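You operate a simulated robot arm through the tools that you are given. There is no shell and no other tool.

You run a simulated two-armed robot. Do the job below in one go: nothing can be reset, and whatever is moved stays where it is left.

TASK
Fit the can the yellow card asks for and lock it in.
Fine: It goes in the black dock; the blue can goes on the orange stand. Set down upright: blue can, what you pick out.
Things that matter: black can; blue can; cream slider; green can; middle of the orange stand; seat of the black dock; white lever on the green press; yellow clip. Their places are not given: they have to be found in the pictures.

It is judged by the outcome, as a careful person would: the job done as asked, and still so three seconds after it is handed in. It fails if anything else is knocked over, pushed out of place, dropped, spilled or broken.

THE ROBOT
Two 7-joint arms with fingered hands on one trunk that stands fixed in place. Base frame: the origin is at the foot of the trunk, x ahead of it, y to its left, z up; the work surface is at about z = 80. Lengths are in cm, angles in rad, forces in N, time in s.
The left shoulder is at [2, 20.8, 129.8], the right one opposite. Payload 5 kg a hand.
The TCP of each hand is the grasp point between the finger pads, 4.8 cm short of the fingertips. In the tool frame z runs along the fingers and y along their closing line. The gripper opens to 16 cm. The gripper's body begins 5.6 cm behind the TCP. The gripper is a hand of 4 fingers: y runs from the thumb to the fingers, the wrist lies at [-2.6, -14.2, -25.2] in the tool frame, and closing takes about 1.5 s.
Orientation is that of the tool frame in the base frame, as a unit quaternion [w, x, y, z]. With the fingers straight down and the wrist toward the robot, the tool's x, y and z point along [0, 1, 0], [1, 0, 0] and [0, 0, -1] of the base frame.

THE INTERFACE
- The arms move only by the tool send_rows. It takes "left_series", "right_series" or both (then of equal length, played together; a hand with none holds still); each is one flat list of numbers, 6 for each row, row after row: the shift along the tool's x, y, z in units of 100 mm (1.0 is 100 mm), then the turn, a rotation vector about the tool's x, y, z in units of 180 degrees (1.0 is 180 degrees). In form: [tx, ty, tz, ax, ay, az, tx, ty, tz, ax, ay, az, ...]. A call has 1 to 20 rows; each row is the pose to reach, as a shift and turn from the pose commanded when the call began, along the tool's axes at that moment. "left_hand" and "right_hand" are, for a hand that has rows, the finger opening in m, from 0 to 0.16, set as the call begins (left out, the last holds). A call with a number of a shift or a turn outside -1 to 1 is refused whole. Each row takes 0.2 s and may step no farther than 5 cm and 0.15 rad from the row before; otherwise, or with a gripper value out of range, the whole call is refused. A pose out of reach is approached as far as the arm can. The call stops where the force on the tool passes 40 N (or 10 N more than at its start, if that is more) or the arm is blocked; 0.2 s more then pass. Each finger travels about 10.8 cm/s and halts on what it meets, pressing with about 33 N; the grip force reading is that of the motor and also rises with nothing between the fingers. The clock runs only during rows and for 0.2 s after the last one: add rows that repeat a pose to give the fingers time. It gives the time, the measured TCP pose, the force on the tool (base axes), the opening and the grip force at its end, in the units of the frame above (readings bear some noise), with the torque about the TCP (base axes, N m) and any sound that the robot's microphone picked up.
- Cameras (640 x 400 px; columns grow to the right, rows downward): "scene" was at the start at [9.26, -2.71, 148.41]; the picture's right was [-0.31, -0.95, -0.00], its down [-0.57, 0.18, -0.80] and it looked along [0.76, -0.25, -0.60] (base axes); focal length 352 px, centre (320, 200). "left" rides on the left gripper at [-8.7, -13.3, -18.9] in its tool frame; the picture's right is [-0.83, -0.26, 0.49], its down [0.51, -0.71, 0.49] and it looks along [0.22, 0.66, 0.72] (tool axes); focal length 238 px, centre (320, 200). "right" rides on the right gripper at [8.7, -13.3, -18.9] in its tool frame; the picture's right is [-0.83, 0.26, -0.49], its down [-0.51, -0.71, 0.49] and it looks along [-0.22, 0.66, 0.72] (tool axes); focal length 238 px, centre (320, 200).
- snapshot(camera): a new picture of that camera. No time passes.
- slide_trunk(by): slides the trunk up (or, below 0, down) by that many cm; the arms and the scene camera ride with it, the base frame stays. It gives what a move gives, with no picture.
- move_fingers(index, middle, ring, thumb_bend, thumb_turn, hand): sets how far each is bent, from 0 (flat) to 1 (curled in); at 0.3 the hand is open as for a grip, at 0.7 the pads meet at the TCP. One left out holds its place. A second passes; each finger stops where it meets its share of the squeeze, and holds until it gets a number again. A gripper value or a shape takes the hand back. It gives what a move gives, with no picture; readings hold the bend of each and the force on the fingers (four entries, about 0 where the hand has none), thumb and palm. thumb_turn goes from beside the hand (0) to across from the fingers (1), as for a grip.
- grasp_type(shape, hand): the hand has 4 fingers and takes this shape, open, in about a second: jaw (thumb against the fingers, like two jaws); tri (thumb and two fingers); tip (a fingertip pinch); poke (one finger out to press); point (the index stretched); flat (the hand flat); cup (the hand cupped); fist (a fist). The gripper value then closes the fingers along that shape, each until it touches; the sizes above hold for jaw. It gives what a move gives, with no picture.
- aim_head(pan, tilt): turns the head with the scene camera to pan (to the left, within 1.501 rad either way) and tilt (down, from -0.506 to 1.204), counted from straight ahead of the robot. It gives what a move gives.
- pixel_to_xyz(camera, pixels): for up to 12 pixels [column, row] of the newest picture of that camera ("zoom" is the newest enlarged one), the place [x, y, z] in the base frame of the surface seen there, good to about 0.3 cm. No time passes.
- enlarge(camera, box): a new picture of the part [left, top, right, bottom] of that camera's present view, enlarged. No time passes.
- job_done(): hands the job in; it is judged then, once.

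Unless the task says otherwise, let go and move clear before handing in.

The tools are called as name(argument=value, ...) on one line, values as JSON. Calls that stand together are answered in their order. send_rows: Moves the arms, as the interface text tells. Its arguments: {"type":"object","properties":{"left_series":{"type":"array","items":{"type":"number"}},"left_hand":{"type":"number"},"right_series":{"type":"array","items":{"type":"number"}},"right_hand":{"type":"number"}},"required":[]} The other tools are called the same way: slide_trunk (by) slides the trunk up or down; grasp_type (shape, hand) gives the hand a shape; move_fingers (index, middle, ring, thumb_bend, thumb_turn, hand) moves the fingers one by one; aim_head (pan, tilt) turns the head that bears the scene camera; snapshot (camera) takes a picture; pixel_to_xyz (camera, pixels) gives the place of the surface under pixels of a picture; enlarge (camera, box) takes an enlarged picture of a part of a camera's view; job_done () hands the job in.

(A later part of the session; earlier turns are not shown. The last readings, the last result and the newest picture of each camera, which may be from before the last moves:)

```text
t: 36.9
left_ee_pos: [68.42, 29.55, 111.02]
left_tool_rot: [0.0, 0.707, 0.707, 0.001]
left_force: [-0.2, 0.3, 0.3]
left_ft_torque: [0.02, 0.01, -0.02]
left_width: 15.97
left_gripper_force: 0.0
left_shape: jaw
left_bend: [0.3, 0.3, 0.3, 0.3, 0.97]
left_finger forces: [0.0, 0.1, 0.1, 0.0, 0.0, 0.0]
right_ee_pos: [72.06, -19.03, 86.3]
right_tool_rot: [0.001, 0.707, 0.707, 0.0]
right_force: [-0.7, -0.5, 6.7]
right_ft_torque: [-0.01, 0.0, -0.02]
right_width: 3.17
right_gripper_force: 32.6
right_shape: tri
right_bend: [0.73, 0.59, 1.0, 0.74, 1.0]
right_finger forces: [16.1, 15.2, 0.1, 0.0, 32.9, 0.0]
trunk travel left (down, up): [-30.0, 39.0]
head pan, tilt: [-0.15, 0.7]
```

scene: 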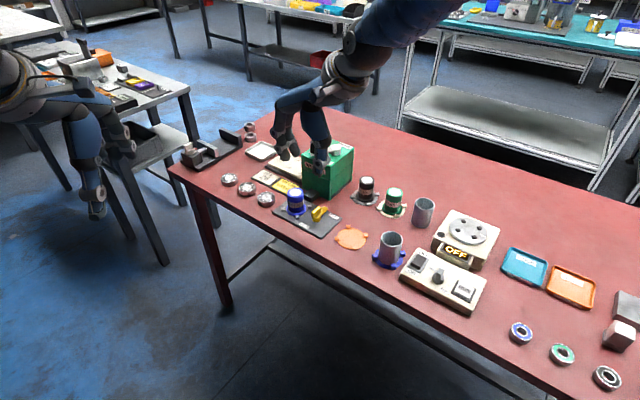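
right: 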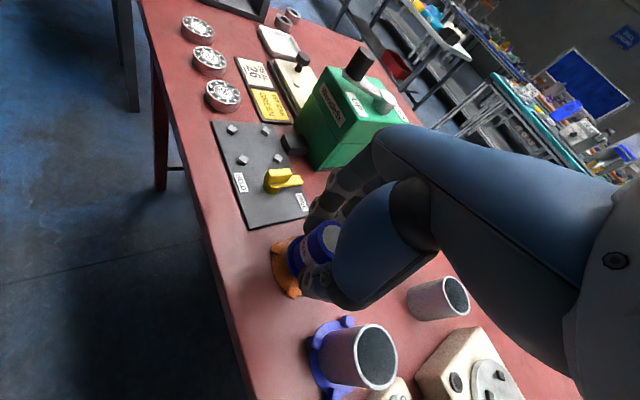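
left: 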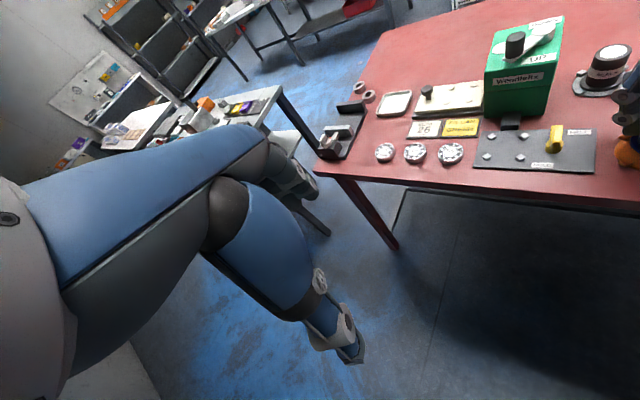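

The can now rests on the stand (Fz +6.7). I open the hand to 7 cm and then rise straight up.

send_rows(right_series=[0, 0, 0, 0, 0, 0, 0, 0, 0, 0, 0, 0, 0, 0, 0, 0, 0, 0, 0, 0, 0, 0, 0, 0, 0, 0, 0, 0, 0, 0], right_hand=0.075)

send_rows(right_series=[0, 0, -0.1, 0, 0, 0, 0, 0, -0.3, 0, 0, 0, 0, 0, -0.6, 0, 0, 0, 0, 0, -1.0, 0, 0, 0])

enlarge(camera="scene", box=[290, 150, 430, 270])

```text
t: 38.1
left_ee_pos: [68.33, 29.66, 110.99]
left_tool_rot: [0.0, 0.707, 0.707, -0.001]
left_force: [0.4, -0.4, 0.6]
left_ft_torque: [0.0, 0.01, 0.0]
left_width: 15.96
left_gripper_force: 0.1
left_shape: jaw
left_bend: [0.3, 0.3, 0.3, 0.3, 0.97]
left_finger forces: [0.1, 0.0, 0.0, 0.0, 0.1, 0.1]
right_ee_pos: [72.03, -18.95, 86.11]
right_tool_rot: [0.0, 0.707, 0.707, 0.0]
right_force: [-0.3, 0.3, 0.0]
right_ft_torque: [0.02, -0.01, -0.04]
right_width: 7.44
right_gripper_force: 0.0
right_shape: tri
right_bend: [0.74, 0.46, 0.99, 0.71, 1.0]
right_finger forces: [0.0, 0.0, 0.0, 0.1, 0.0, 0.1]
trunk travel left (down, up): [-30.0, 39.0]
head pan, tilt: [-0.15, 0.7]
```

```text
t: 39.1
left_ee_pos: [68.32, 29.64, 111.12]
left_tool_rot: [0.0, 0.707, 0.707, 0.0]
left_force: [-1.0, 1.1, 0.3]
left_ft_torque: [-0.01, -0.06, -0.02]
left_width: 15.96
left_gripper_force: 0.0
left_shape: jaw
left_bend: [0.3, 0.3, 0.3, 0.3, 0.97]
left_finger forces: [0.0, 0.0, 0.0, 0.0, 0.0, 0.0]
right_ee_pos: [71.73, -18.97, 96.26]
right_tool_rot: [0.0, 0.706, 0.708, 0.0]
right_force: [-1.5, 1.5, -1.6]
right_ft_torque: [-0.02, -0.18, -0.01]
right_width: 7.47
right_gripper_force: 0.2
right_shape: tri
right_bend: [0.74, 0.46, 0.99, 0.71, 1.0]
right_finger forces: [0.0, 0.0, 0.0, 0.0, 0.0, 0.0]
trunk travel left (down, up): [-30.0, 39.0]
head pan, tilt: [-0.15, 0.7]
```

```text
3.33 times, centred on (360, 210) of scene
```

zoom: 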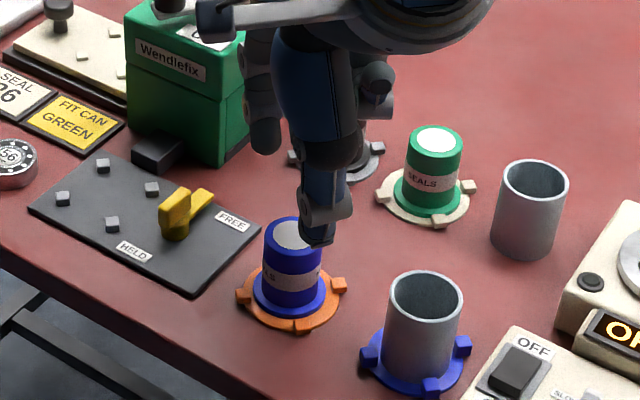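

The blue can stands upright in the orange stand. Next I rise a bit and go above the green can at (81.9,-33.2).

send_rows(right_series=[-0.1, 0.05, -0.3, 0, 0, 0, -0.4, 0.3, -0.4, 0, 0, 0, -0.7, 0.5, -0.4, 0, 0, 0])

send_rows(right_series=[-0.25, 0.17, 0, 0, 0, 0, -0.5, 0.34, 0, 0, 0, 0, -0.715, 0.485, 0, 0, 0, 0, -0.715, 0.485, 0.3, 0, 0, 0, -0.715, 0.485, 0.45, 0, 0, 0, -0.715, 0.485, 0.45, 0, 0, 0])

enlarge(camera="scene", box=[330, 120, 450, 240])

pixel_to_xyz(camera="zoom", pixels=[[320, 200]])

snapshot(camera="right")

```text
t: 39.9
left_ee_pos: [68.46, 29.37, 110.96]
left_tool_rot: [0.0, 0.707, 0.708, 0.0]
left_force: [-0.4, -0.5, 1.1]
left_ft_torque: [0.06, -0.01, 0.0]
left_width: 15.95
left_gripper_force: 0.0
left_shape: jaw
left_bend: [0.3, 0.3, 0.3, 0.3, 0.97]
left_finger forces: [0.0, 0.0, 0.1, 0.0, 0.0, 0.0]
right_ee_pos: [77.01, -26.06, 99.98]
right_tool_rot: [-0.001, 0.707, 0.707, 0.0]
right_force: [0.3, -0.8, 0.1]
right_ft_torque: [0.03, 0.0, 0.01]
right_width: 7.48
right_gripper_force: 0.0
right_shape: tri
right_bend: [0.74, 0.46, 0.99, 0.71, 1.0]
right_finger forces: [0.0, 0.1, 0.0, 0.0, 0.0, 0.0]
trunk travel left (down, up): [-30.0, 39.0]
head pan, tilt: [-0.15, 0.7]
```

```text
t: 41.3
left_ee_pos: [68.51, 29.5, 111.09]
left_tool_rot: [0.0, 0.707, 0.708, 0.0]
left_force: [0.2, -0.3, -1.0]
left_ft_torque: [0.0, 0.0, 0.0]
left_width: 15.94
left_gripper_force: 0.0
left_shape: jaw
left_bend: [0.3, 0.3, 0.3, 0.3, 0.97]
left_finger forces: [0.0, 0.1, 0.0, 0.1, 0.0, 0.0]
right_ee_pos: [81.97, -33.0, 95.63]
right_tool_rot: [0.0, 0.708, 0.707, 0.0]
right_force: [0.6, -0.4, -0.3]
right_ft_torque: [-0.02, 0.0, 0.01]
right_width: 7.5
right_gripper_force: 0.1
right_shape: tri
right_bend: [0.74, 0.46, 0.99, 0.71, 1.0]
right_finger forces: [0.1, 0.0, 0.1, 0.0, 0.0, 0.1]
trunk travel left (down, up): [-30.0, 39.0]
head pan, tilt: [-0.15, 0.7]
```

```text
3.33 times, centred on (390, 180) of scene
```

zoom: 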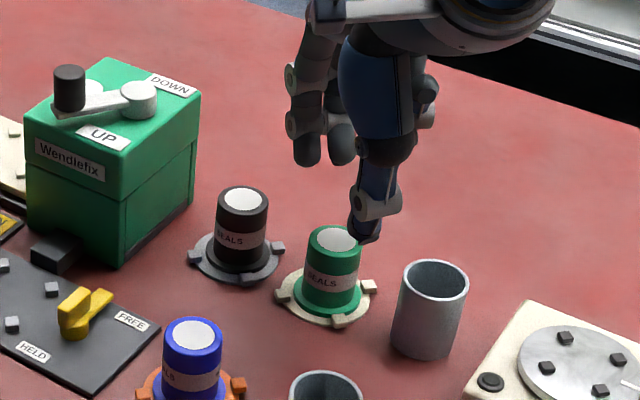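

```text
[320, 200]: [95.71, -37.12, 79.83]
```

```text
taken
```

right: 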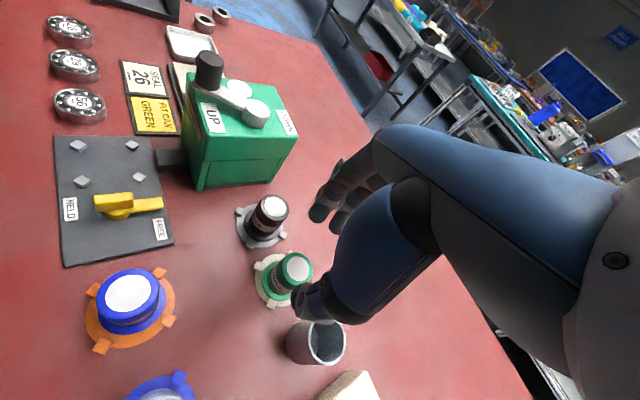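

pixel_to_xyz(camera="zoom", pixels=[[334, 238], [310, 240], [362, 240], [335, 255], [335, 228], [283, 295], [369, 288], [338, 322], [365, 230], [307, 155], [343, 155], [246, 200]])

```text
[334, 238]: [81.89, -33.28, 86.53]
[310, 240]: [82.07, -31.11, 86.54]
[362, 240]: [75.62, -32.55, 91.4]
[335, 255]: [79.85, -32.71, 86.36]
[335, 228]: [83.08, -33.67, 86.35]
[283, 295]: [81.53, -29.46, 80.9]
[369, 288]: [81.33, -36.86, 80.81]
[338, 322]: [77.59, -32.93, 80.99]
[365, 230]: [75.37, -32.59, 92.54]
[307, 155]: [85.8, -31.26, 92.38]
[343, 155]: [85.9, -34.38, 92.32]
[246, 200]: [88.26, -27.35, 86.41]
```

Green can centre confirmed (81.9,-33.2) with tips straddling it and the black can clear. I lower around it.

send_rows(right_series=[-0.015, 0, 0.25, 0, 0, 0, -0.015, 0, 0.45, 0, 0, 0, -0.015, 0, 0.6, 0, 0, 0, -0.015, 0, 0.75, 0, 0, 0, -0.015, 0, 0.86, 0, 0, 0, -0.015, 0, 0.915, 0, 0, 0, -0.015, 0, 0.915, 0, 0, 0])

enlarge(camera="scene", box=[340, 130, 440, 240])

enlarge(camera="right", box=[220, 150, 400, 350])

```text
t: 42.9
left_ee_pos: [68.5, 29.64, 110.88]
left_tool_rot: [0.001, 0.707, 0.707, 0.0]
left_force: [-0.2, 0.4, -0.3]
left_ft_torque: [0.03, -0.02, -0.03]
left_width: 15.95
left_gripper_force: 0.1
left_shape: jaw
left_bend: [0.3, 0.3, 0.3, 0.3, 0.97]
left_finger forces: [0.0, 0.0, 0.0, 0.0, 0.1, 0.0]
right_ee_pos: [81.73, -33.38, 86.49]
right_tool_rot: [0.001, 0.707, 0.707, 0.0]
right_force: [0.3, 0.1, 0.3]
right_ft_torque: [0.02, -0.02, -0.02]
right_width: 7.47
right_gripper_force: 0.0
right_shape: tri
right_bend: [0.74, 0.46, 0.99, 0.71, 1.0]
right_finger forces: [0.1, 0.1, 0.0, 0.0, 0.1, 0.0]
trunk travel left (down, up): [-30.0, 39.0]
head pan, tilt: [-0.15, 0.7]
```

```text
3.64 times, centred on (390, 185) of scene
```

zoom: 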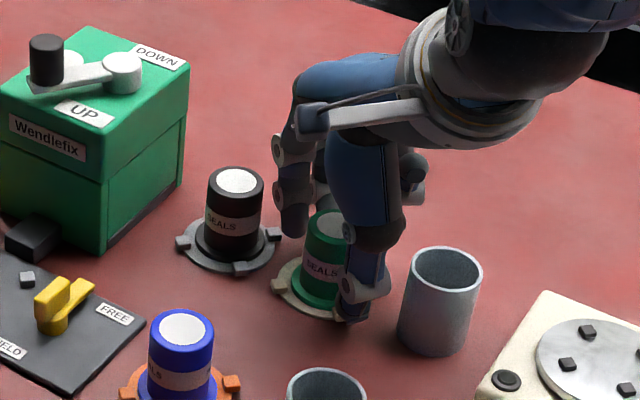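

```text
2.00 times, centred on (310, 250) of right
```

zoom: 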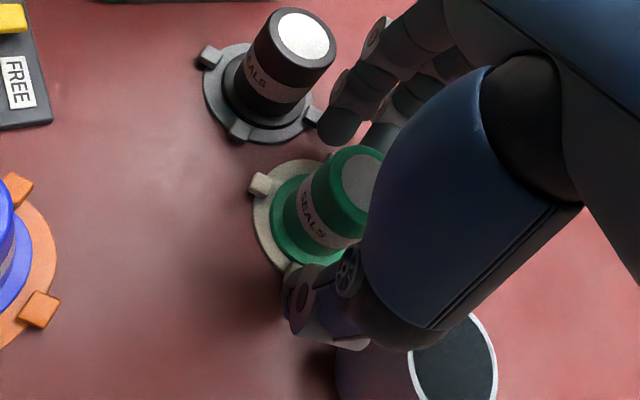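

The hand straddles the green can without touching neighbours. I close the grip.

send_rows(right_series=[0, 0, 0, 0, 0, 0, 0, 0, 0, 0, 0, 0, 0, 0, 0, 0, 0, 0, 0, 0, 0, 0, 0, 0, 0, 0, 0, 0, 0, 0, 0, 0, 0, 0, 0, 0, 0, 0, 0, 0, 0, 0, 0, 0, 0, 0, 0, 0], right_hand=0.025)

send_rows(right_series=[0, 0, -0.05, 0, 0, 0, 0, 0, -0.12, 0, 0, 0, 0, 0, -0.25, 0, 0, 0, 0, 0, -0.4, 0, 0, 0, 0, 0, -0.6, 0, 0, 0, 0, 0, -0.8, 0, 0, 0, 0, 0, -1.0, 0, 0, 0, 0, 0, -1.0, 0, 0, 0])

enlarge(camera="scene", box=[330, 110, 450, 230])

```text
t: 44.7
left_ee_pos: [68.51, 29.69, 111.06]
left_tool_rot: [0.0, 0.707, 0.707, 0.0]
left_force: [0.2, -0.7, -0.3]
left_ft_torque: [-0.01, -0.03, 0.0]
left_width: 15.95
left_gripper_force: 0.0
left_shape: jaw
left_bend: [0.3, 0.3, 0.3, 0.3, 0.97]
left_finger forces: [0.1, 0.0, 0.0, 0.1, 0.0, 0.0]
right_ee_pos: [81.71, -33.22, 86.51]
right_tool_rot: [0.0, 0.707, 0.707, 0.0]
right_force: [0.1, -0.6, 0.4]
right_ft_torque: [0.01, -0.01, -0.04]
right_width: 3.38
right_gripper_force: 33.4
right_shape: tri
right_bend: [0.73, 0.58, 1.0, 0.74, 1.0]
right_finger forces: [13.6, 14.1, 0.1, 0.0, 29.6, 0.0]
trunk travel left (down, up): [-30.0, 39.0]
head pan, tilt: [-0.15, 0.7]
```

```text
t: 46.5
left_ee_pos: [68.49, 29.54, 110.97]
left_tool_rot: [-0.001, 0.707, 0.707, -0.001]
left_force: [0.3, 0.3, 0.9]
left_ft_torque: [0.0, 0.03, 0.03]
left_width: 15.96
left_gripper_force: 0.1
left_shape: jaw
left_bend: [0.3, 0.3, 0.3, 0.3, 0.97]
left_finger forces: [0.0, 0.1, 0.0, 0.2, 0.0, 0.0]
right_ee_pos: [81.79, -33.44, 96.42]
right_tool_rot: [0.0, 0.707, 0.707, -0.001]
right_force: [0.3, -0.4, -2.5]
right_ft_torque: [0.02, 0.02, -0.01]
right_width: 3.36
right_gripper_force: 32.8
right_shape: tri
right_bend: [0.73, 0.58, 1.0, 0.74, 1.0]
right_finger forces: [13.8, 14.3, 0.0, 0.1, 29.6, 0.0]
trunk travel left (down, up): [-30.0, 39.0]
head pan, tilt: [-0.15, 0.7]
```

```text
3.33 times, centred on (390, 170) of scene
```

zoom: 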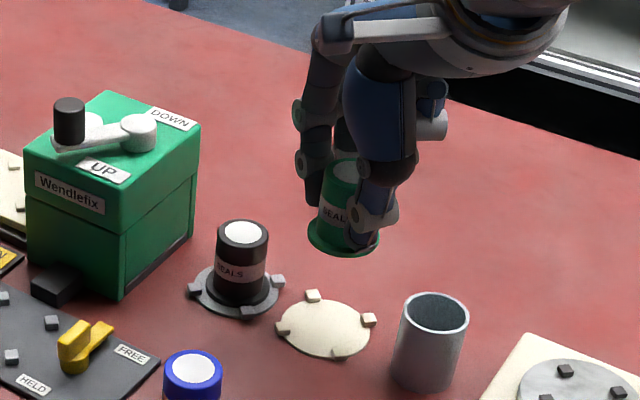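

Green can lifted. I route it nearer the robot and left, turning the hand 35° on the way, to stay clear of the press.

send_rows(right_series=[0.08, -0.1, -0.15, 0, 0, 0, 0.25, -0.28, -0.3, 0, 0, 0, 0.45, -0.48, -0.3, 0, 0, 0, 0.65, -0.68, -0.3, 0, 0, 0, 0.8, -0.8, -0.3, 0, 0, 0])

send_rows(right_series=[0.15, 0.03, 0, 0, 0, -0.0324, 0.32, 0.06, 0, 0, 0, -0.0648, 0.5, 0.1, 0, 0, 0, -0.0972, 0.68, 0.14, 0, 0, 0, -0.1296, 0.85, 0.17, 0, 0, 0, -0.162, 1.0, 0.2, 0, 0, 0, -0.1944, 1.0, 0.2, 0, 0, 0, -0.1944])

snapshot(camera="scene")

```text
t: 47.7
left_ee_pos: [68.51, 29.73, 111.04]
left_tool_rot: [0.0, 0.707, 0.707, -0.001]
left_force: [-0.4, -0.1, -0.2]
left_ft_torque: [-0.04, -0.02, -0.03]
left_width: 15.96
left_gripper_force: 0.1
left_shape: jaw
left_bend: [0.3, 0.3, 0.3, 0.3, 0.97]
left_finger forces: [0.0, 0.0, 0.1, 0.0, 0.0, 0.1]
right_ee_pos: [73.87, -25.38, 99.63]
right_tool_rot: [0.0, 0.707, 0.707, 0.0]
right_force: [0.9, 1.3, -0.8]
right_ft_torque: [-0.05, 0.02, -0.02]
right_width: 3.37
right_gripper_force: 33.3
right_shape: tri
right_bend: [0.73, 0.58, 1.0, 0.74, 1.0]
right_finger forces: [13.7, 14.3, 0.0, 0.1, 29.5, 0.0]
trunk travel left (down, up): [-30.0, 39.0]
head pan, tilt: [-0.15, 0.7]
```

```text
t: 49.3
left_ee_pos: [68.45, 29.72, 111.03]
left_tool_rot: [0.0, 0.708, 0.707, 0.0]
left_force: [-0.8, -0.1, 1.3]
left_ft_torque: [-0.01, -0.02, -0.04]
left_width: 15.97
left_gripper_force: 0.0
left_shape: jaw
left_bend: [0.3, 0.3, 0.3, 0.3, 0.97]
left_finger forces: [0.0, 0.0, 0.1, 0.0, 0.0, 0.0]
right_ee_pos: [75.76, -15.28, 99.46]
right_tool_rot: [0.0, 0.461, 0.887, 0.001]
right_force: [-0.8, -0.1, -1.0]
right_ft_torque: [0.01, 0.0, -0.01]
right_width: 3.36
right_gripper_force: 33.4
right_shape: tri
right_bend: [0.73, 0.58, 1.0, 0.74, 1.0]
right_finger forces: [14.0, 14.0, 0.0, 0.1, 29.7, 0.0]
trunk travel left (down, up): [-30.0, 39.0]
head pan, tilt: [-0.15, 0.7]
```

```text
taken
```

scene: 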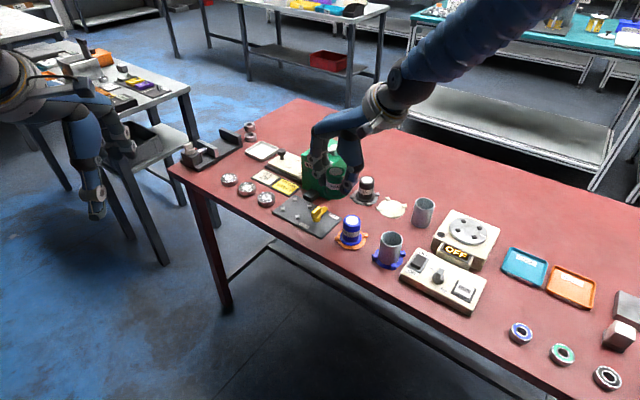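

All neighbours are undisturbed. I carry on to above the dock centre (85.5,-5.85).

send_rows(right_series=[0.03, 0.15, 0, 0, 0, 0, 0.06, 0.35, 0, 0, 0, 0, 0.09, 0.55, 0, 0, 0, 0, 0.107, 0.67, 0, 0, 0, 0])

send_rows(right_series=[0.03, 0.2, 0, 0, 0, 0, 0.06, 0.4, 0, 0, 0, 0, 0.09, 0.56, 0, 0, 0, 0, 0.107, 0.67, 0, 0, 0, 0, 0.107, 0.67, 0.25, 0, 0, 0, 0.107, 0.67, 0.5, 0, 0, 0, 0.107, 0.67, 0.5, 0, 0, 0])

enlarge(camera="scene", box=[260, 150, 340, 230])

enlarge(camera="left", box=[440, 10, 600, 190])

```text
t: 50.3
left_ee_pos: [68.5, 29.66, 111.01]
left_tool_rot: [0.0, 0.707, 0.708, 0.0]
left_force: [0.5, 0.7, -0.8]
left_ft_torque: [-0.04, 0.02, -0.01]
left_width: 15.94
left_gripper_force: 0.1
left_shape: jaw
left_bend: [0.3, 0.3, 0.3, 0.3, 0.97]
left_finger forces: [0.1, 0.0, 0.0, 0.1, 0.1, 0.1]
right_ee_pos: [80.68, -10.54, 99.45]
right_tool_rot: [0.0, 0.462, 0.887, -0.001]
right_force: [-0.2, -0.3, -1.9]
right_ft_torque: [-0.04, 0.04, -0.04]
right_width: 3.36
right_gripper_force: 33.2
right_shape: tri
right_bend: [0.73, 0.58, 1.0, 0.74, 1.0]
right_finger forces: [14.0, 14.3, 0.0, 0.0, 29.6, 0.0]
trunk travel left (down, up): [-30.0, 39.0]
head pan, tilt: [-0.15, 0.7]
```

```text
t: 51.9
left_ee_pos: [68.36, 29.61, 110.97]
left_tool_rot: [0.0, 0.707, 0.707, 0.001]
left_force: [-0.1, 0.0, -0.8]
left_ft_torque: [0.01, -0.04, 0.0]
left_width: 15.96
left_gripper_force: 0.0
left_shape: jaw
left_bend: [0.3, 0.3, 0.3, 0.3, 0.97]
left_finger forces: [0.0, 0.0, 0.0, 0.0, 0.0, 0.0]
right_ee_pos: [85.41, -5.98, 94.44]
right_tool_rot: [0.0, 0.462, 0.887, -0.001]
right_force: [-0.6, 0.1, -1.1]
right_ft_torque: [0.04, -0.01, 0.0]
right_width: 3.37
right_gripper_force: 32.6
right_shape: tri
right_bend: [0.73, 0.58, 1.0, 0.74, 1.0]
right_finger forces: [14.2, 14.5, 0.0, 0.0, 29.6, 0.1]
trunk travel left (down, up): [-30.0, 39.0]
head pan, tilt: [-0.15, 0.7]
```

```text
5.00 times, centred on (300, 190) of scene
```

zoom: 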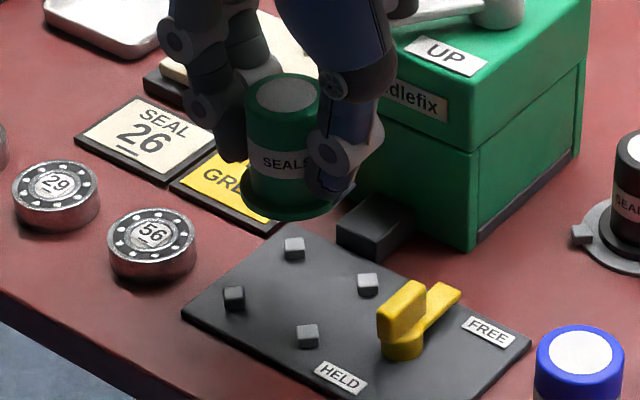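

```text
2.22 times, centred on (520, 100) of left
```

zoom: 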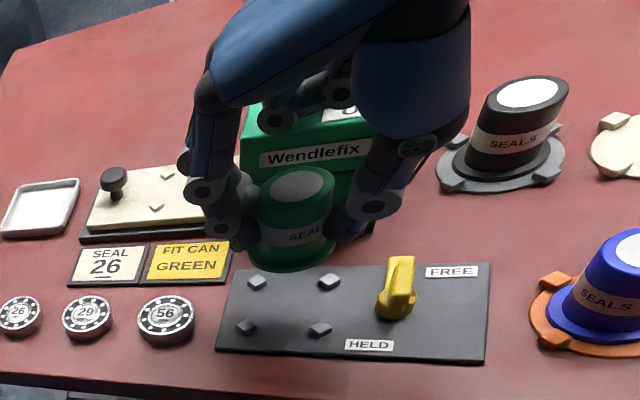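

The green can hangs upright over the dock. I lower to ~2 cm above and then check alignment against the lugs.

send_rows(right_series=[0, 0, 0.15, 0, 0, 0, 0, 0, 0.3, 0, 0, 0, 0, 0, 0.45, 0, 0, 0, 0, 0, 0.55, 0, 0, 0, 0, 0, 0.58, 0, 0, 0, 0, 0, 0.58, 0, 0, 0])

enlarge(camera="scene", box=[270, 170, 330, 230])

pixel_to_xyz(camera="zoom", pixels=[[320, 200]])

```text
t: 53.3
left_ee_pos: [68.54, 29.49, 111.13]
left_tool_rot: [0.0, 0.707, 0.707, 0.001]
left_force: [0.7, 1.1, 0.7]
left_ft_torque: [0.01, 0.02, 0.03]
left_width: 15.97
left_gripper_force: 0.0
left_shape: jaw
left_bend: [0.3, 0.3, 0.3, 0.3, 0.97]
left_finger forces: [0.1, 0.0, 0.0, 0.0, 0.0, 0.0]
right_ee_pos: [85.53, -5.9, 88.63]
right_tool_rot: [-0.001, 0.462, 0.887, 0.0]
right_force: [-0.2, 0.6, -1.1]
right_ft_torque: [0.01, 0.02, 0.0]
right_width: 3.39
right_gripper_force: 33.1
right_shape: tri
right_bend: [0.73, 0.58, 1.0, 0.74, 1.0]
right_finger forces: [14.2, 14.4, 0.0, 0.0, 29.6, 0.0]
trunk travel left (down, up): [-30.0, 39.0]
head pan, tilt: [-0.15, 0.7]
```

```text
6.67 times, centred on (300, 200) of scene
```

zoom: 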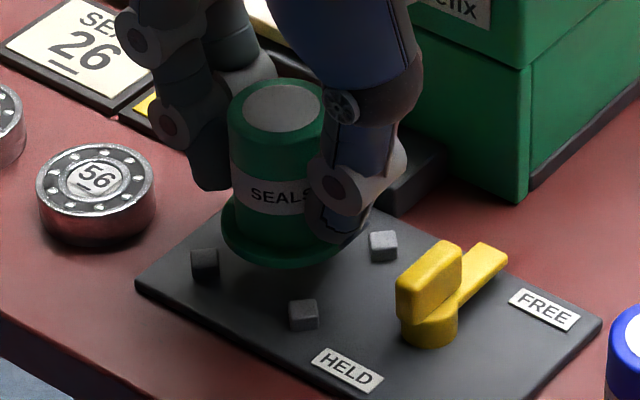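

```text
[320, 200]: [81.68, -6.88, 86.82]
```

pixel_to_xyz(camera="zoom", pixels=[[224, 225], [232, 242], [250, 254], [275, 260], [300, 258], [325, 248], [283, 105], [231, 108], [283, 128], [283, 82], [205, 253], [303, 305]])

```text
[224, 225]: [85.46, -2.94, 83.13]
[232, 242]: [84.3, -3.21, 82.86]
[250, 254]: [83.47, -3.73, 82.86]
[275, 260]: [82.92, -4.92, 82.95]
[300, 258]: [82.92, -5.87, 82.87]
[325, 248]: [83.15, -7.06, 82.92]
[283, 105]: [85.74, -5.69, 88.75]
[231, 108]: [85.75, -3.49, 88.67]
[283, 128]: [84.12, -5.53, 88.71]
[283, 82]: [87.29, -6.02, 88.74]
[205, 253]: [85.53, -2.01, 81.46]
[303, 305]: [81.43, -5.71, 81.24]
```

The flange circle fits centre (85.55,-5.75), within 1 mm of the seat. I lower the remaining ~1.9 cm gently.

send_rows(right_series=[0, 0, 0.06, 0, 0, 0, 0, 0, 0.11, 0, 0, 0, 0, 0, 0.15, 0, 0, 0, 0, 0, 0.17, 0, 0, 0, 0, 0, 0.185, 0, 0, 0, 0, 0, 0.185, 0, 0, 0])

```text
t: 54.7
left_ee_pos: [68.58, 29.68, 111.01]
left_tool_rot: [0.0, 0.707, 0.707, 0.0]
left_force: [0.7, -0.4, 0.1]
left_ft_torque: [-0.02, 0.02, 0.0]
left_width: 15.95
left_gripper_force: 0.1
left_shape: jaw
left_bend: [0.3, 0.3, 0.3, 0.3, 0.97]
left_finger forces: [0.0, 0.0, 0.1, 0.1, 0.1, 0.0]
right_ee_pos: [85.52, -5.9, 86.8]
right_tool_rot: [0.0, 0.462, 0.887, 0.0]
right_force: [0.7, -0.1, -1.5]
right_ft_torque: [0.0, -0.01, -0.02]
right_width: 3.36
right_gripper_force: 33.0
right_shape: tri
right_bend: [0.73, 0.58, 1.0, 0.74, 1.0]
right_finger forces: [14.3, 14.5, 0.0, 0.0, 29.5, 0.0]
trunk travel left (down, up): [-30.0, 39.0]
head pan, tilt: [-0.15, 0.7]
```

Not yet resting (Fz −1.5). I creep 1.5 mm lower.

send_rows(right_series=[0, 0, 0.008, 0, 0, 0, 0, 0, 0.015, 0, 0, 0, 0, 0, 0.015, 0, 0, 0])

```text
t: 55.5
left_ee_pos: [68.41, 29.54, 111.02]
left_tool_rot: [0.0, 0.707, 0.707, 0.0]
left_force: [0.2, 0.1, -0.1]
left_ft_torque: [0.0, 0.02, 0.03]
left_width: 15.93
left_gripper_force: 0.0
left_shape: jaw
left_bend: [0.3, 0.3, 0.3, 0.3, 0.97]
left_finger forces: [0.0, 0.0, 0.0, 0.0, 0.0, 0.0]
right_ee_pos: [85.53, -5.89, 86.74]
right_tool_rot: [0.0, 0.463, 0.887, 0.0]
right_force: [-0.3, 0.4, 2.2]
right_ft_torque: [0.04, -0.06, -0.02]
right_width: 3.37
right_gripper_force: 33.0
right_shape: tri
right_bend: [0.73, 0.58, 1.0, 0.74, 1.0]
right_finger forces: [14.6, 14.8, 0.0, 0.0, 30.3, 0.0]
trunk travel left (down, up): [-30.0, 39.0]
head pan, tilt: [-0.15, 0.7]
```

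The can has touched the seat (Fz +2.2). I open to 7 cm and rise clear.

send_rows(right_series=[0, 0, 0, 0, 0, 0, 0, 0, 0, 0, 0, 0, 0, 0, 0, 0, 0, 0, 0, 0, 0, 0, 0, 0, 0, 0, 0, 0, 0, 0], right_hand=0.068)

send_rows(right_series=[0, 0, -0.1, 0, 0, 0, 0, 0, -0.3, 0, 0, 0, 0, 0, -0.6, 0, 0, 0, 0, 0, -1.0, 0, 0, 0])

enlarge(camera="scene", box=[255, 165, 345, 240])

enlarge(camera="left", box=[440, 10, 600, 190])

```text
t: 56.7
left_ee_pos: [68.48, 29.64, 111.01]
left_tool_rot: [0.0, 0.708, 0.707, 0.001]
left_force: [0.5, -0.9, 0.2]
left_ft_torque: [0.04, -0.01, -0.01]
left_width: 15.98
left_gripper_force: 0.1
left_shape: jaw
left_bend: [0.3, 0.3, 0.3, 0.3, 0.97]
left_finger forces: [0.2, 0.0, 0.0, 0.0, 0.1, 0.0]
right_ee_pos: [85.51, -5.95, 86.65]
right_tool_rot: [-0.001, 0.461, 0.887, 0.0]
right_force: [-0.5, -0.3, 0.0]
right_ft_torque: [0.01, 0.01, -0.01]
right_width: 6.72
right_gripper_force: 0.1
right_shape: tri
right_bend: [0.74, 0.48, 0.99, 0.72, 1.0]
right_finger forces: [0.0, 0.1, 0.0, 0.0, 0.0, 0.0]
trunk travel left (down, up): [-30.0, 39.0]
head pan, tilt: [-0.15, 0.7]
```

```text
t: 57.7
left_ee_pos: [68.37, 29.68, 111.13]
left_tool_rot: [-0.001, 0.707, 0.707, 0.0]
left_force: [-1.1, 0.4, 1.3]
left_ft_torque: [0.01, -0.1, 0.03]
left_width: 15.95
left_gripper_force: 0.0
left_shape: jaw
left_bend: [0.3, 0.3, 0.3, 0.3, 0.97]
left_finger forces: [0.0, 0.1, 0.1, 0.0, 0.0, 0.1]
right_ee_pos: [85.4, -5.89, 96.7]
right_tool_rot: [-0.001, 0.461, 0.887, 0.0]
right_force: [-3.2, 0.1, -2.4]
right_ft_torque: [0.04, -0.24, -0.07]
right_width: 6.78
right_gripper_force: 0.0
right_shape: tri
right_bend: [0.74, 0.48, 0.99, 0.72, 1.0]
right_finger forces: [0.1, 0.0, 0.0, 0.0, 0.1, 0.1]
trunk travel left (down, up): [-30.0, 39.0]
head pan, tilt: [-0.15, 0.7]
```

```text
5.33 times, centred on (300, 202) of scene
```

zoom: 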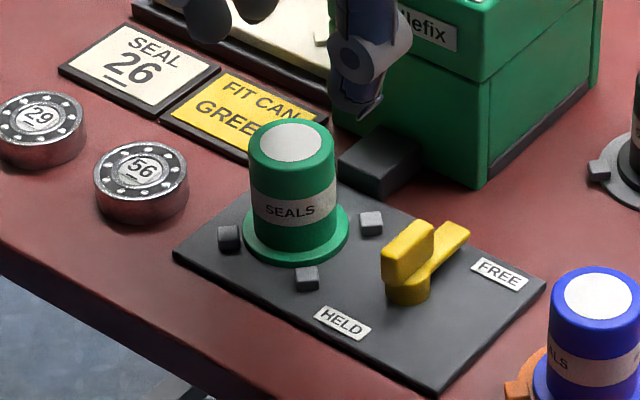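

```text
2.22 times, centred on (520, 100) of left
```

zoom: 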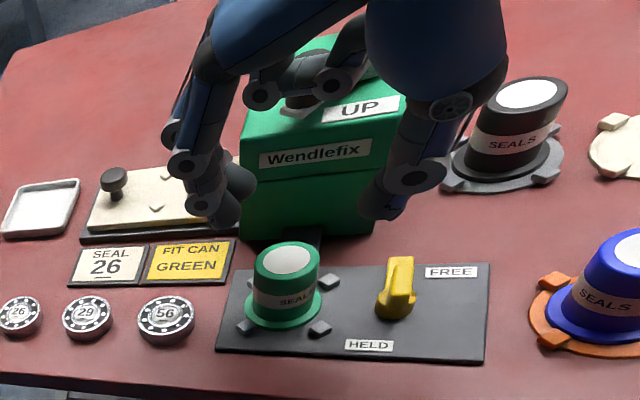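

The green can stands upright and centred in the dock. Next I back off upward, square the hand, and form the single-finger shape to turn the clip back to HELD.

send_rows(right_series=[0, -0.05, -0.3, 0, 0, 0.0, 0.02, -0.2, -0.5, 0, 0, 0.0324, 0.04, -0.36, -0.6, 0, 0, 0.0648, 0.06, -0.52, -0.6, 0, 0, 0.0972, 0.08, -0.68, -0.6, 0, 0, 0.1296, 0.09, -0.78, -0.6, 0, 0, 0.162, 0.095, -0.85, -0.6, 0, 0, 0.1944, 0.095, -0.85, -0.6, 0, 0, 0.1944])

move_fingers(hand="right", index=0.6, middle=1, ring=1, thumb_bend=0.8, thumb_turn=0)

enlarge(camera="scene", box=[240, 90, 380, 240])

```text
t: 59.5
left_ee_pos: [68.56, 29.49, 111.07]
left_tool_rot: [0.0, 0.707, 0.708, 0.0]
left_force: [-0.1, -1.3, -0.1]
left_ft_torque: [0.08, 0.01, -0.01]
left_width: 15.95
left_gripper_force: 0.0
left_shape: jaw
left_bend: [0.3, 0.3, 0.3, 0.3, 0.97]
left_finger forces: [0.0, 0.0, 0.0, 0.0, 0.0, 0.1]
right_ee_pos: [77.97, -9.94, 102.64]
right_tool_rot: [0.0, 0.707, 0.707, 0.0]
right_force: [0.4, -0.9, 0.2]
right_ft_torque: [0.07, -0.01, 0.02]
right_width: 6.79
right_gripper_force: 0.1
right_shape: tri
right_bend: [0.74, 0.48, 0.99, 0.72, 1.0]
right_finger forces: [0.1, 0.0, 0.0, 0.0, 0.0, 0.0]
trunk travel left (down, up): [-30.0, 39.0]
head pan, tilt: [-0.15, 0.7]
```

```text
t: 60.5
left_ee_pos: [68.53, 29.61, 110.98]
left_tool_rot: [0.0, 0.707, 0.707, 0.0]
left_force: [-0.1, -0.3, 0.8]
left_ft_torque: [0.02, 0.0, -0.01]
left_width: 15.98
left_gripper_force: 0.1
left_shape: jaw
left_bend: [0.3, 0.3, 0.3, 0.3, 0.97]
left_finger forces: [0.0, 0.0, 0.0, 0.0, 0.0, 0.0]
right_ee_pos: [78.07, -10.05, 102.67]
right_tool_rot: [0.0, 0.707, 0.707, 0.0]
right_force: [0.4, 1.0, 0.7]
right_ft_torque: [-0.03, -0.01, 0.0]
right_width: 13.5
right_gripper_force: 0.1
right_shape: fingers
right_bend: [0.6, 1.0, 1.0, 0.8, 0.0]
right_finger forces: [0.0, 0.0, 0.0, 0.1, 0.0, 0.1]
trunk travel left (down, up): [-30.0, 39.0]
head pan, tilt: [-0.15, 0.7]
```

```text
2.67 times, centred on (310, 165) of scene
```

zoom: 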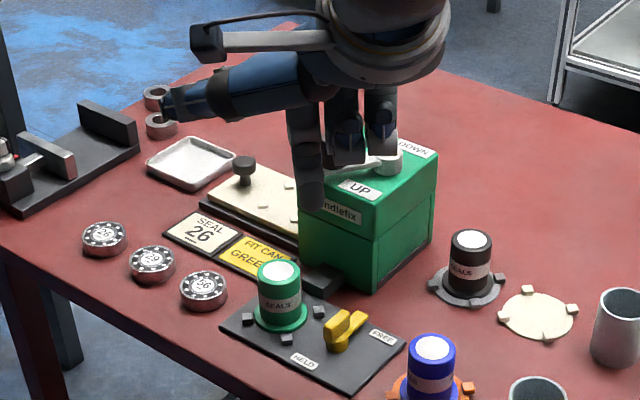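

The index finger is ready again. I remeasure the fin's ends in the FREE position before lowering.

enlarge(camera="scene", box=[290, 195, 340, 235])

pixel_to_xyz(camera="zoom", pixels=[[320, 200]])

```text
10.00 times, centred on (315, 215) of scene
```

zoom: 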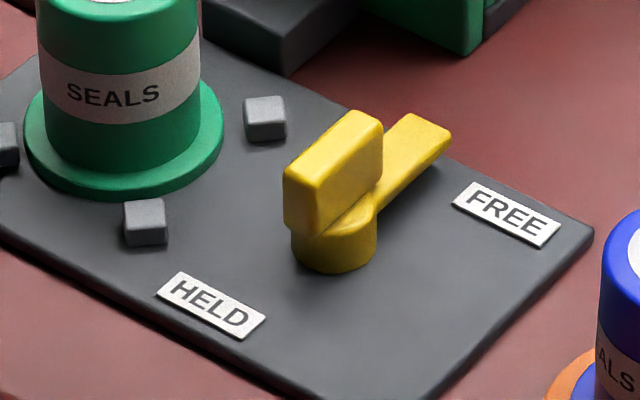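

```text
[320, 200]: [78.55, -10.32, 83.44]
```

pixel_to_xyz(camera="zoom", pixels=[[295, 170], [370, 120], [332, 143], [290, 220], [330, 262], [300, 250], [372, 235], [425, 125], [445, 145], [345, 115], [378, 140], [318, 180]])

```text
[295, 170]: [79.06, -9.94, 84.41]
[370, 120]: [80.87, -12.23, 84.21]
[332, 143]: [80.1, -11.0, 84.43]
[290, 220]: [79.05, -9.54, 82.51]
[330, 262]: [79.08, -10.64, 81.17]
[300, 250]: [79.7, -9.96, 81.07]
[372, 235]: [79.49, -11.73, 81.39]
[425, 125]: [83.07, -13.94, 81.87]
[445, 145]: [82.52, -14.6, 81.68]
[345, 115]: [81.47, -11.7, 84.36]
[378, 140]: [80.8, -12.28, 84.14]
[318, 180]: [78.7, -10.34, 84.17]
```

Hub centre confirmed near (80.15,-11.0). I lower the finger into the gap between the can and the fin's near half, tip bottom about z 82.

send_rows(right_series=[0.02, 0.01, 0.25, 0, 0, 0, 0.04, 0.02, 0.5, 0, 0, 0, 0.04, 0.02, 0.75, 0, 0, 0, 0.04, 0.02, 1.0, 0, 0, 0, 0.04, 0.02, 1.0, 0, 0, 0])

enlarge(camera="scene", box=[270, 160, 350, 240])

enlarge(camera="left", box=[450, 60, 600, 190])

```text
t: 61.7
left_ee_pos: [68.51, 29.59, 111.07]
left_tool_rot: [-0.001, 0.706, 0.708, -0.001]
left_force: [-0.4, -0.6, 0.7]
left_ft_torque: [0.0, -0.06, 0.02]
left_width: 15.98
left_gripper_force: 0.0
left_shape: jaw
left_bend: [0.3, 0.3, 0.3, 0.3, 0.97]
left_finger forces: [0.2, 0.0, 0.1, 0.1, 0.0, 0.1]
right_ee_pos: [78.19, -9.54, 92.74]
right_tool_rot: [-0.001, 0.707, 0.708, 0.001]
right_force: [-0.6, 0.1, -0.3]
right_ft_torque: [-0.01, -0.04, -0.01]
right_width: 13.54
right_gripper_force: 0.1
right_shape: fingers
right_bend: [0.6, 1.0, 1.0, 0.8, 0.0]
right_finger forces: [0.1, 0.1, 0.0, 0.0, 0.0, 0.0]
trunk travel left (down, up): [-30.0, 39.0]
head pan, tilt: [-0.15, 0.7]
```

```text
5.00 times, centred on (310, 200) of scene
```

zoom: 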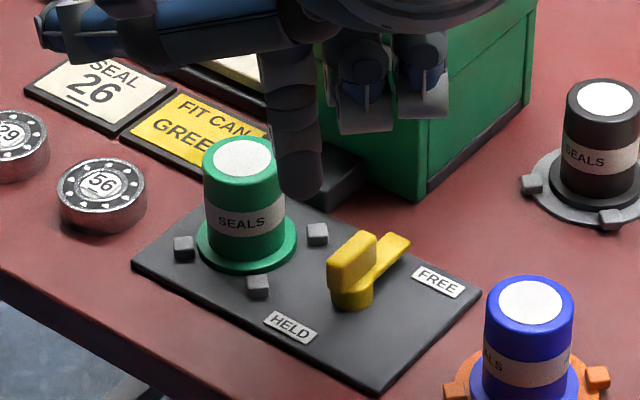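

```text
3.08 times, centred on (525, 125) of left
```

zoom: 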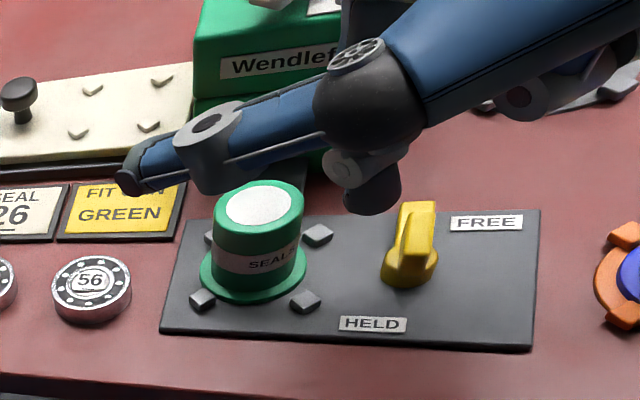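

The finger will land between can and fin. I lower 5.7 cm more.

send_rows(right_series=[0, 0, 0.2, 0, 0, 0, 0, 0, 0.38, 0, 0, 0, 0, 0, 0.5, 0, 0, 0, 0, 0, 0.57, 0, 0, 0, 0, 0, 0.57, 0, 0, 0])

enlarge(camera="scene", box=[270, 160, 350, 240])

enlarge(camera="left", box=[450, 60, 600, 190])

enlarge(camera="right", box=[230, 130, 400, 300])

```text
t: 62.9
left_ee_pos: [68.54, 29.62, 111.05]
left_tool_rot: [0.001, 0.707, 0.707, 0.001]
left_force: [-0.3, -0.5, 0.3]
left_ft_torque: [0.0, -0.02, 0.0]
left_width: 15.94
left_gripper_force: 0.2
left_shape: jaw
left_bend: [0.3, 0.3, 0.3, 0.3, 0.97]
left_finger forces: [0.1, 0.1, 0.0, 0.0, 0.1, 0.0]
right_ee_pos: [78.25, -9.58, 86.92]
right_tool_rot: [0.0, 0.707, 0.708, 0.001]
right_force: [0.2, 0.1, 0.3]
right_ft_torque: [0.03, -0.02, -0.02]
right_width: 13.52
right_gripper_force: 0.1
right_shape: fingers
right_bend: [0.6, 1.0, 1.0, 0.8, 0.0]
right_finger forces: [0.0, 0.0, 0.0, 0.1, 0.1, 0.0]
trunk travel left (down, up): [-30.0, 39.0]
head pan, tilt: [-0.15, 0.7]
```

```text
5.00 times, centred on (310, 200) of scene
```

zoom: 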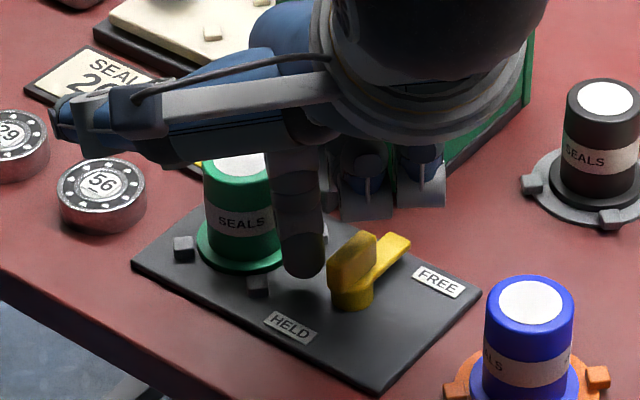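

```text
3.08 times, centred on (525, 125) of left
```

zoom: 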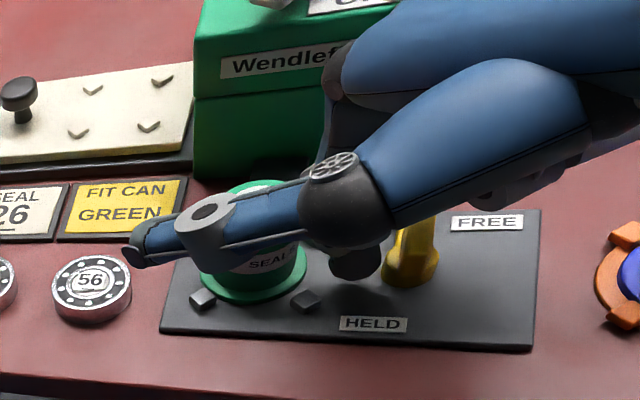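

```text
2.35 times, centred on (315, 215) of right
```

zoom: 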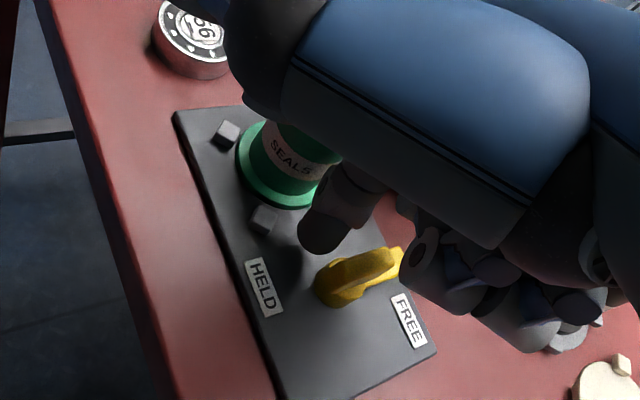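

No contact; the tip sits between the can and the fin. I verify its position numerically.

pixel_to_xyz(camera="zoom", pixels=[[320, 240], [303, 235], [340, 235], [320, 220], [325, 285], [345, 285], [268, 215]])

```text
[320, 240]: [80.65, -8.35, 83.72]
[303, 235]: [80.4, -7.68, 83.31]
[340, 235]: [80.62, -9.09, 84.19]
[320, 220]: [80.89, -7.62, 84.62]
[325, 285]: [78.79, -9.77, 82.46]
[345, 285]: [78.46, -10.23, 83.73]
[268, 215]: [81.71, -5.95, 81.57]
```

The tip centre is (81.2,-8.3) as planned. I push the fin's near half along an arc (counter-clockwise), about two thirds of the way first.

send_rows(right_series=[-0.045, -0.04, 0, 0, 0, 0, -0.087, -0.076, 0, 0, 0, 0, -0.086, -0.11, 0, 0, 0, 0, -0.087, -0.137, 0, 0, 0, 0, -0.097, -0.17, 0, 0, 0, 0, -0.109, -0.198, 0, 0, 0, 0, -0.13, -0.225, 0, 0, 0, 0, -0.151, -0.247, 0, 0, 0, 0, -0.151, -0.247, 0, 0, 0, 0])

enlarge(camera="scene", box=[270, 160, 350, 240])

enlarge(camera="right", box=[230, 130, 400, 300])

```text
t: 64.9
left_ee_pos: [68.36, 29.64, 110.99]
left_tool_rot: [0.0, 0.707, 0.707, 0.0]
left_force: [-0.7, 0.6, -0.3]
left_ft_torque: [0.03, -0.03, -0.03]
left_width: 15.96
left_gripper_force: 0.0
left_shape: jaw
left_bend: [0.3, 0.3, 0.3, 0.3, 0.97]
left_finger forces: [0.0, 0.0, 0.0, 0.0, 0.0, 0.0]
right_ee_pos: [75.83, -10.73, 87.07]
right_tool_rot: [0.0, 0.706, 0.708, 0.0]
right_force: [5.8, 23.7, 10.4]
right_ft_torque: [1.32, -0.79, 1.08]
right_width: 13.2
right_gripper_force: 13.1
right_shape: fingers
right_bend: [0.55, 1.0, 1.0, 0.8, 0.0]
right_finger forces: [27.0, 0.0, 0.0, 0.0, 0.1, 0.0]
trunk travel left (down, up): [-30.0, 39.0]
head pan, tilt: [-0.15, 0.7]
```

```text
5.00 times, centred on (310, 200) of scene
```

zoom: 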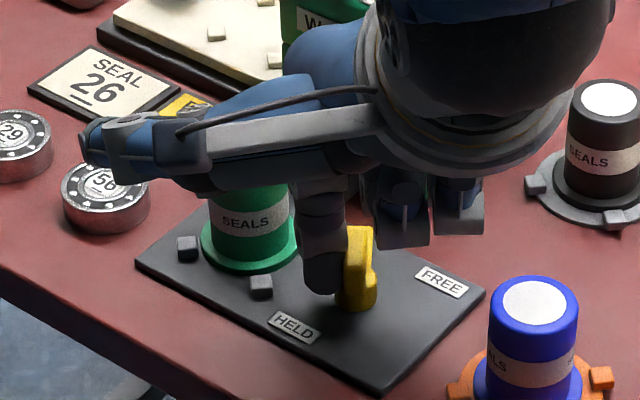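

```text
2.35 times, centred on (315, 215) of right
```

zoom: 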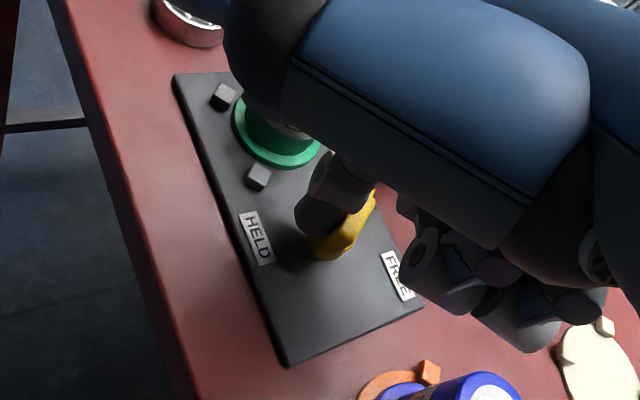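

The push built up 24 N with 10 N upward: the tip, being low, is jammed against the hub. I back off 7 mm and raise it 7 mm so it only bears on the fin.

send_rows(right_series=[0.04, 0.01, 0, 0, 0, 0, 0.08, 0.02, 0, 0, 0, 0, 0.08, 0.02, -0.07, 0, 0, 0, 0.08, 0.02, -0.07, 0, 0, 0])

enlarge(camera="scene", box=[270, 160, 350, 240])

enlarge(camera="right", box=[250, 150, 370, 270])

pixel_to_xyz(camera="zoom", pixels=[[320, 200]])

```text
t: 65.9
left_ee_pos: [68.5, 29.63, 110.93]
left_tool_rot: [0.0, 0.707, 0.707, 0.0]
left_force: [0.5, 0.4, 0.5]
left_ft_torque: [-0.05, 0.0, -0.01]
left_width: 15.95
left_gripper_force: 0.0
left_shape: jaw
left_bend: [0.3, 0.3, 0.3, 0.3, 0.97]
left_finger forces: [0.2, 0.0, 0.0, 0.0, 0.1, 0.0]
right_ee_pos: [75.88, -10.34, 87.5]
right_tool_rot: [0.0, 0.707, 0.707, -0.001]
right_force: [0.3, 0.7, -0.7]
right_ft_torque: [0.0, 0.03, -0.01]
right_width: 13.51
right_gripper_force: 0.1
right_shape: fingers
right_bend: [0.6, 1.0, 1.0, 0.8, 0.0]
right_finger forces: [0.0, 0.1, 0.0, 0.0, 0.0, 0.1]
trunk travel left (down, up): [-30.0, 39.0]
head pan, tilt: [-0.15, 0.7]
```

```text
5.00 times, centred on (310, 200) of scene
```

zoom: 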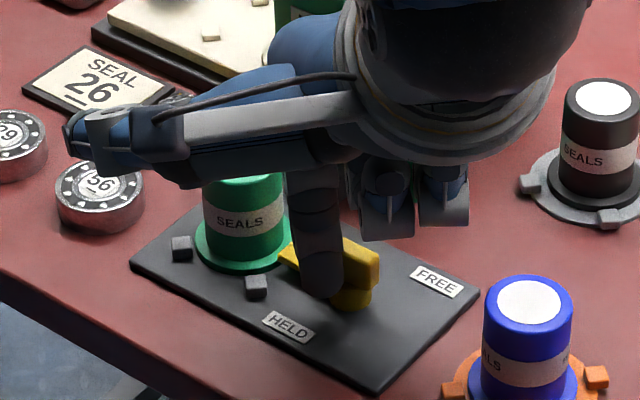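

```text
3.33 times, centred on (310, 210) of right
```

zoom: 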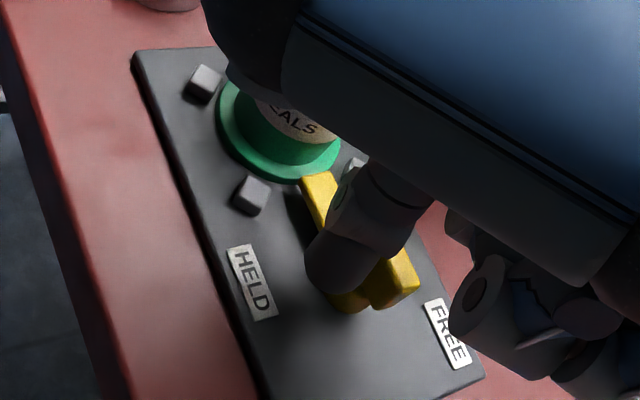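

```text
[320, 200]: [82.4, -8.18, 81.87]
```

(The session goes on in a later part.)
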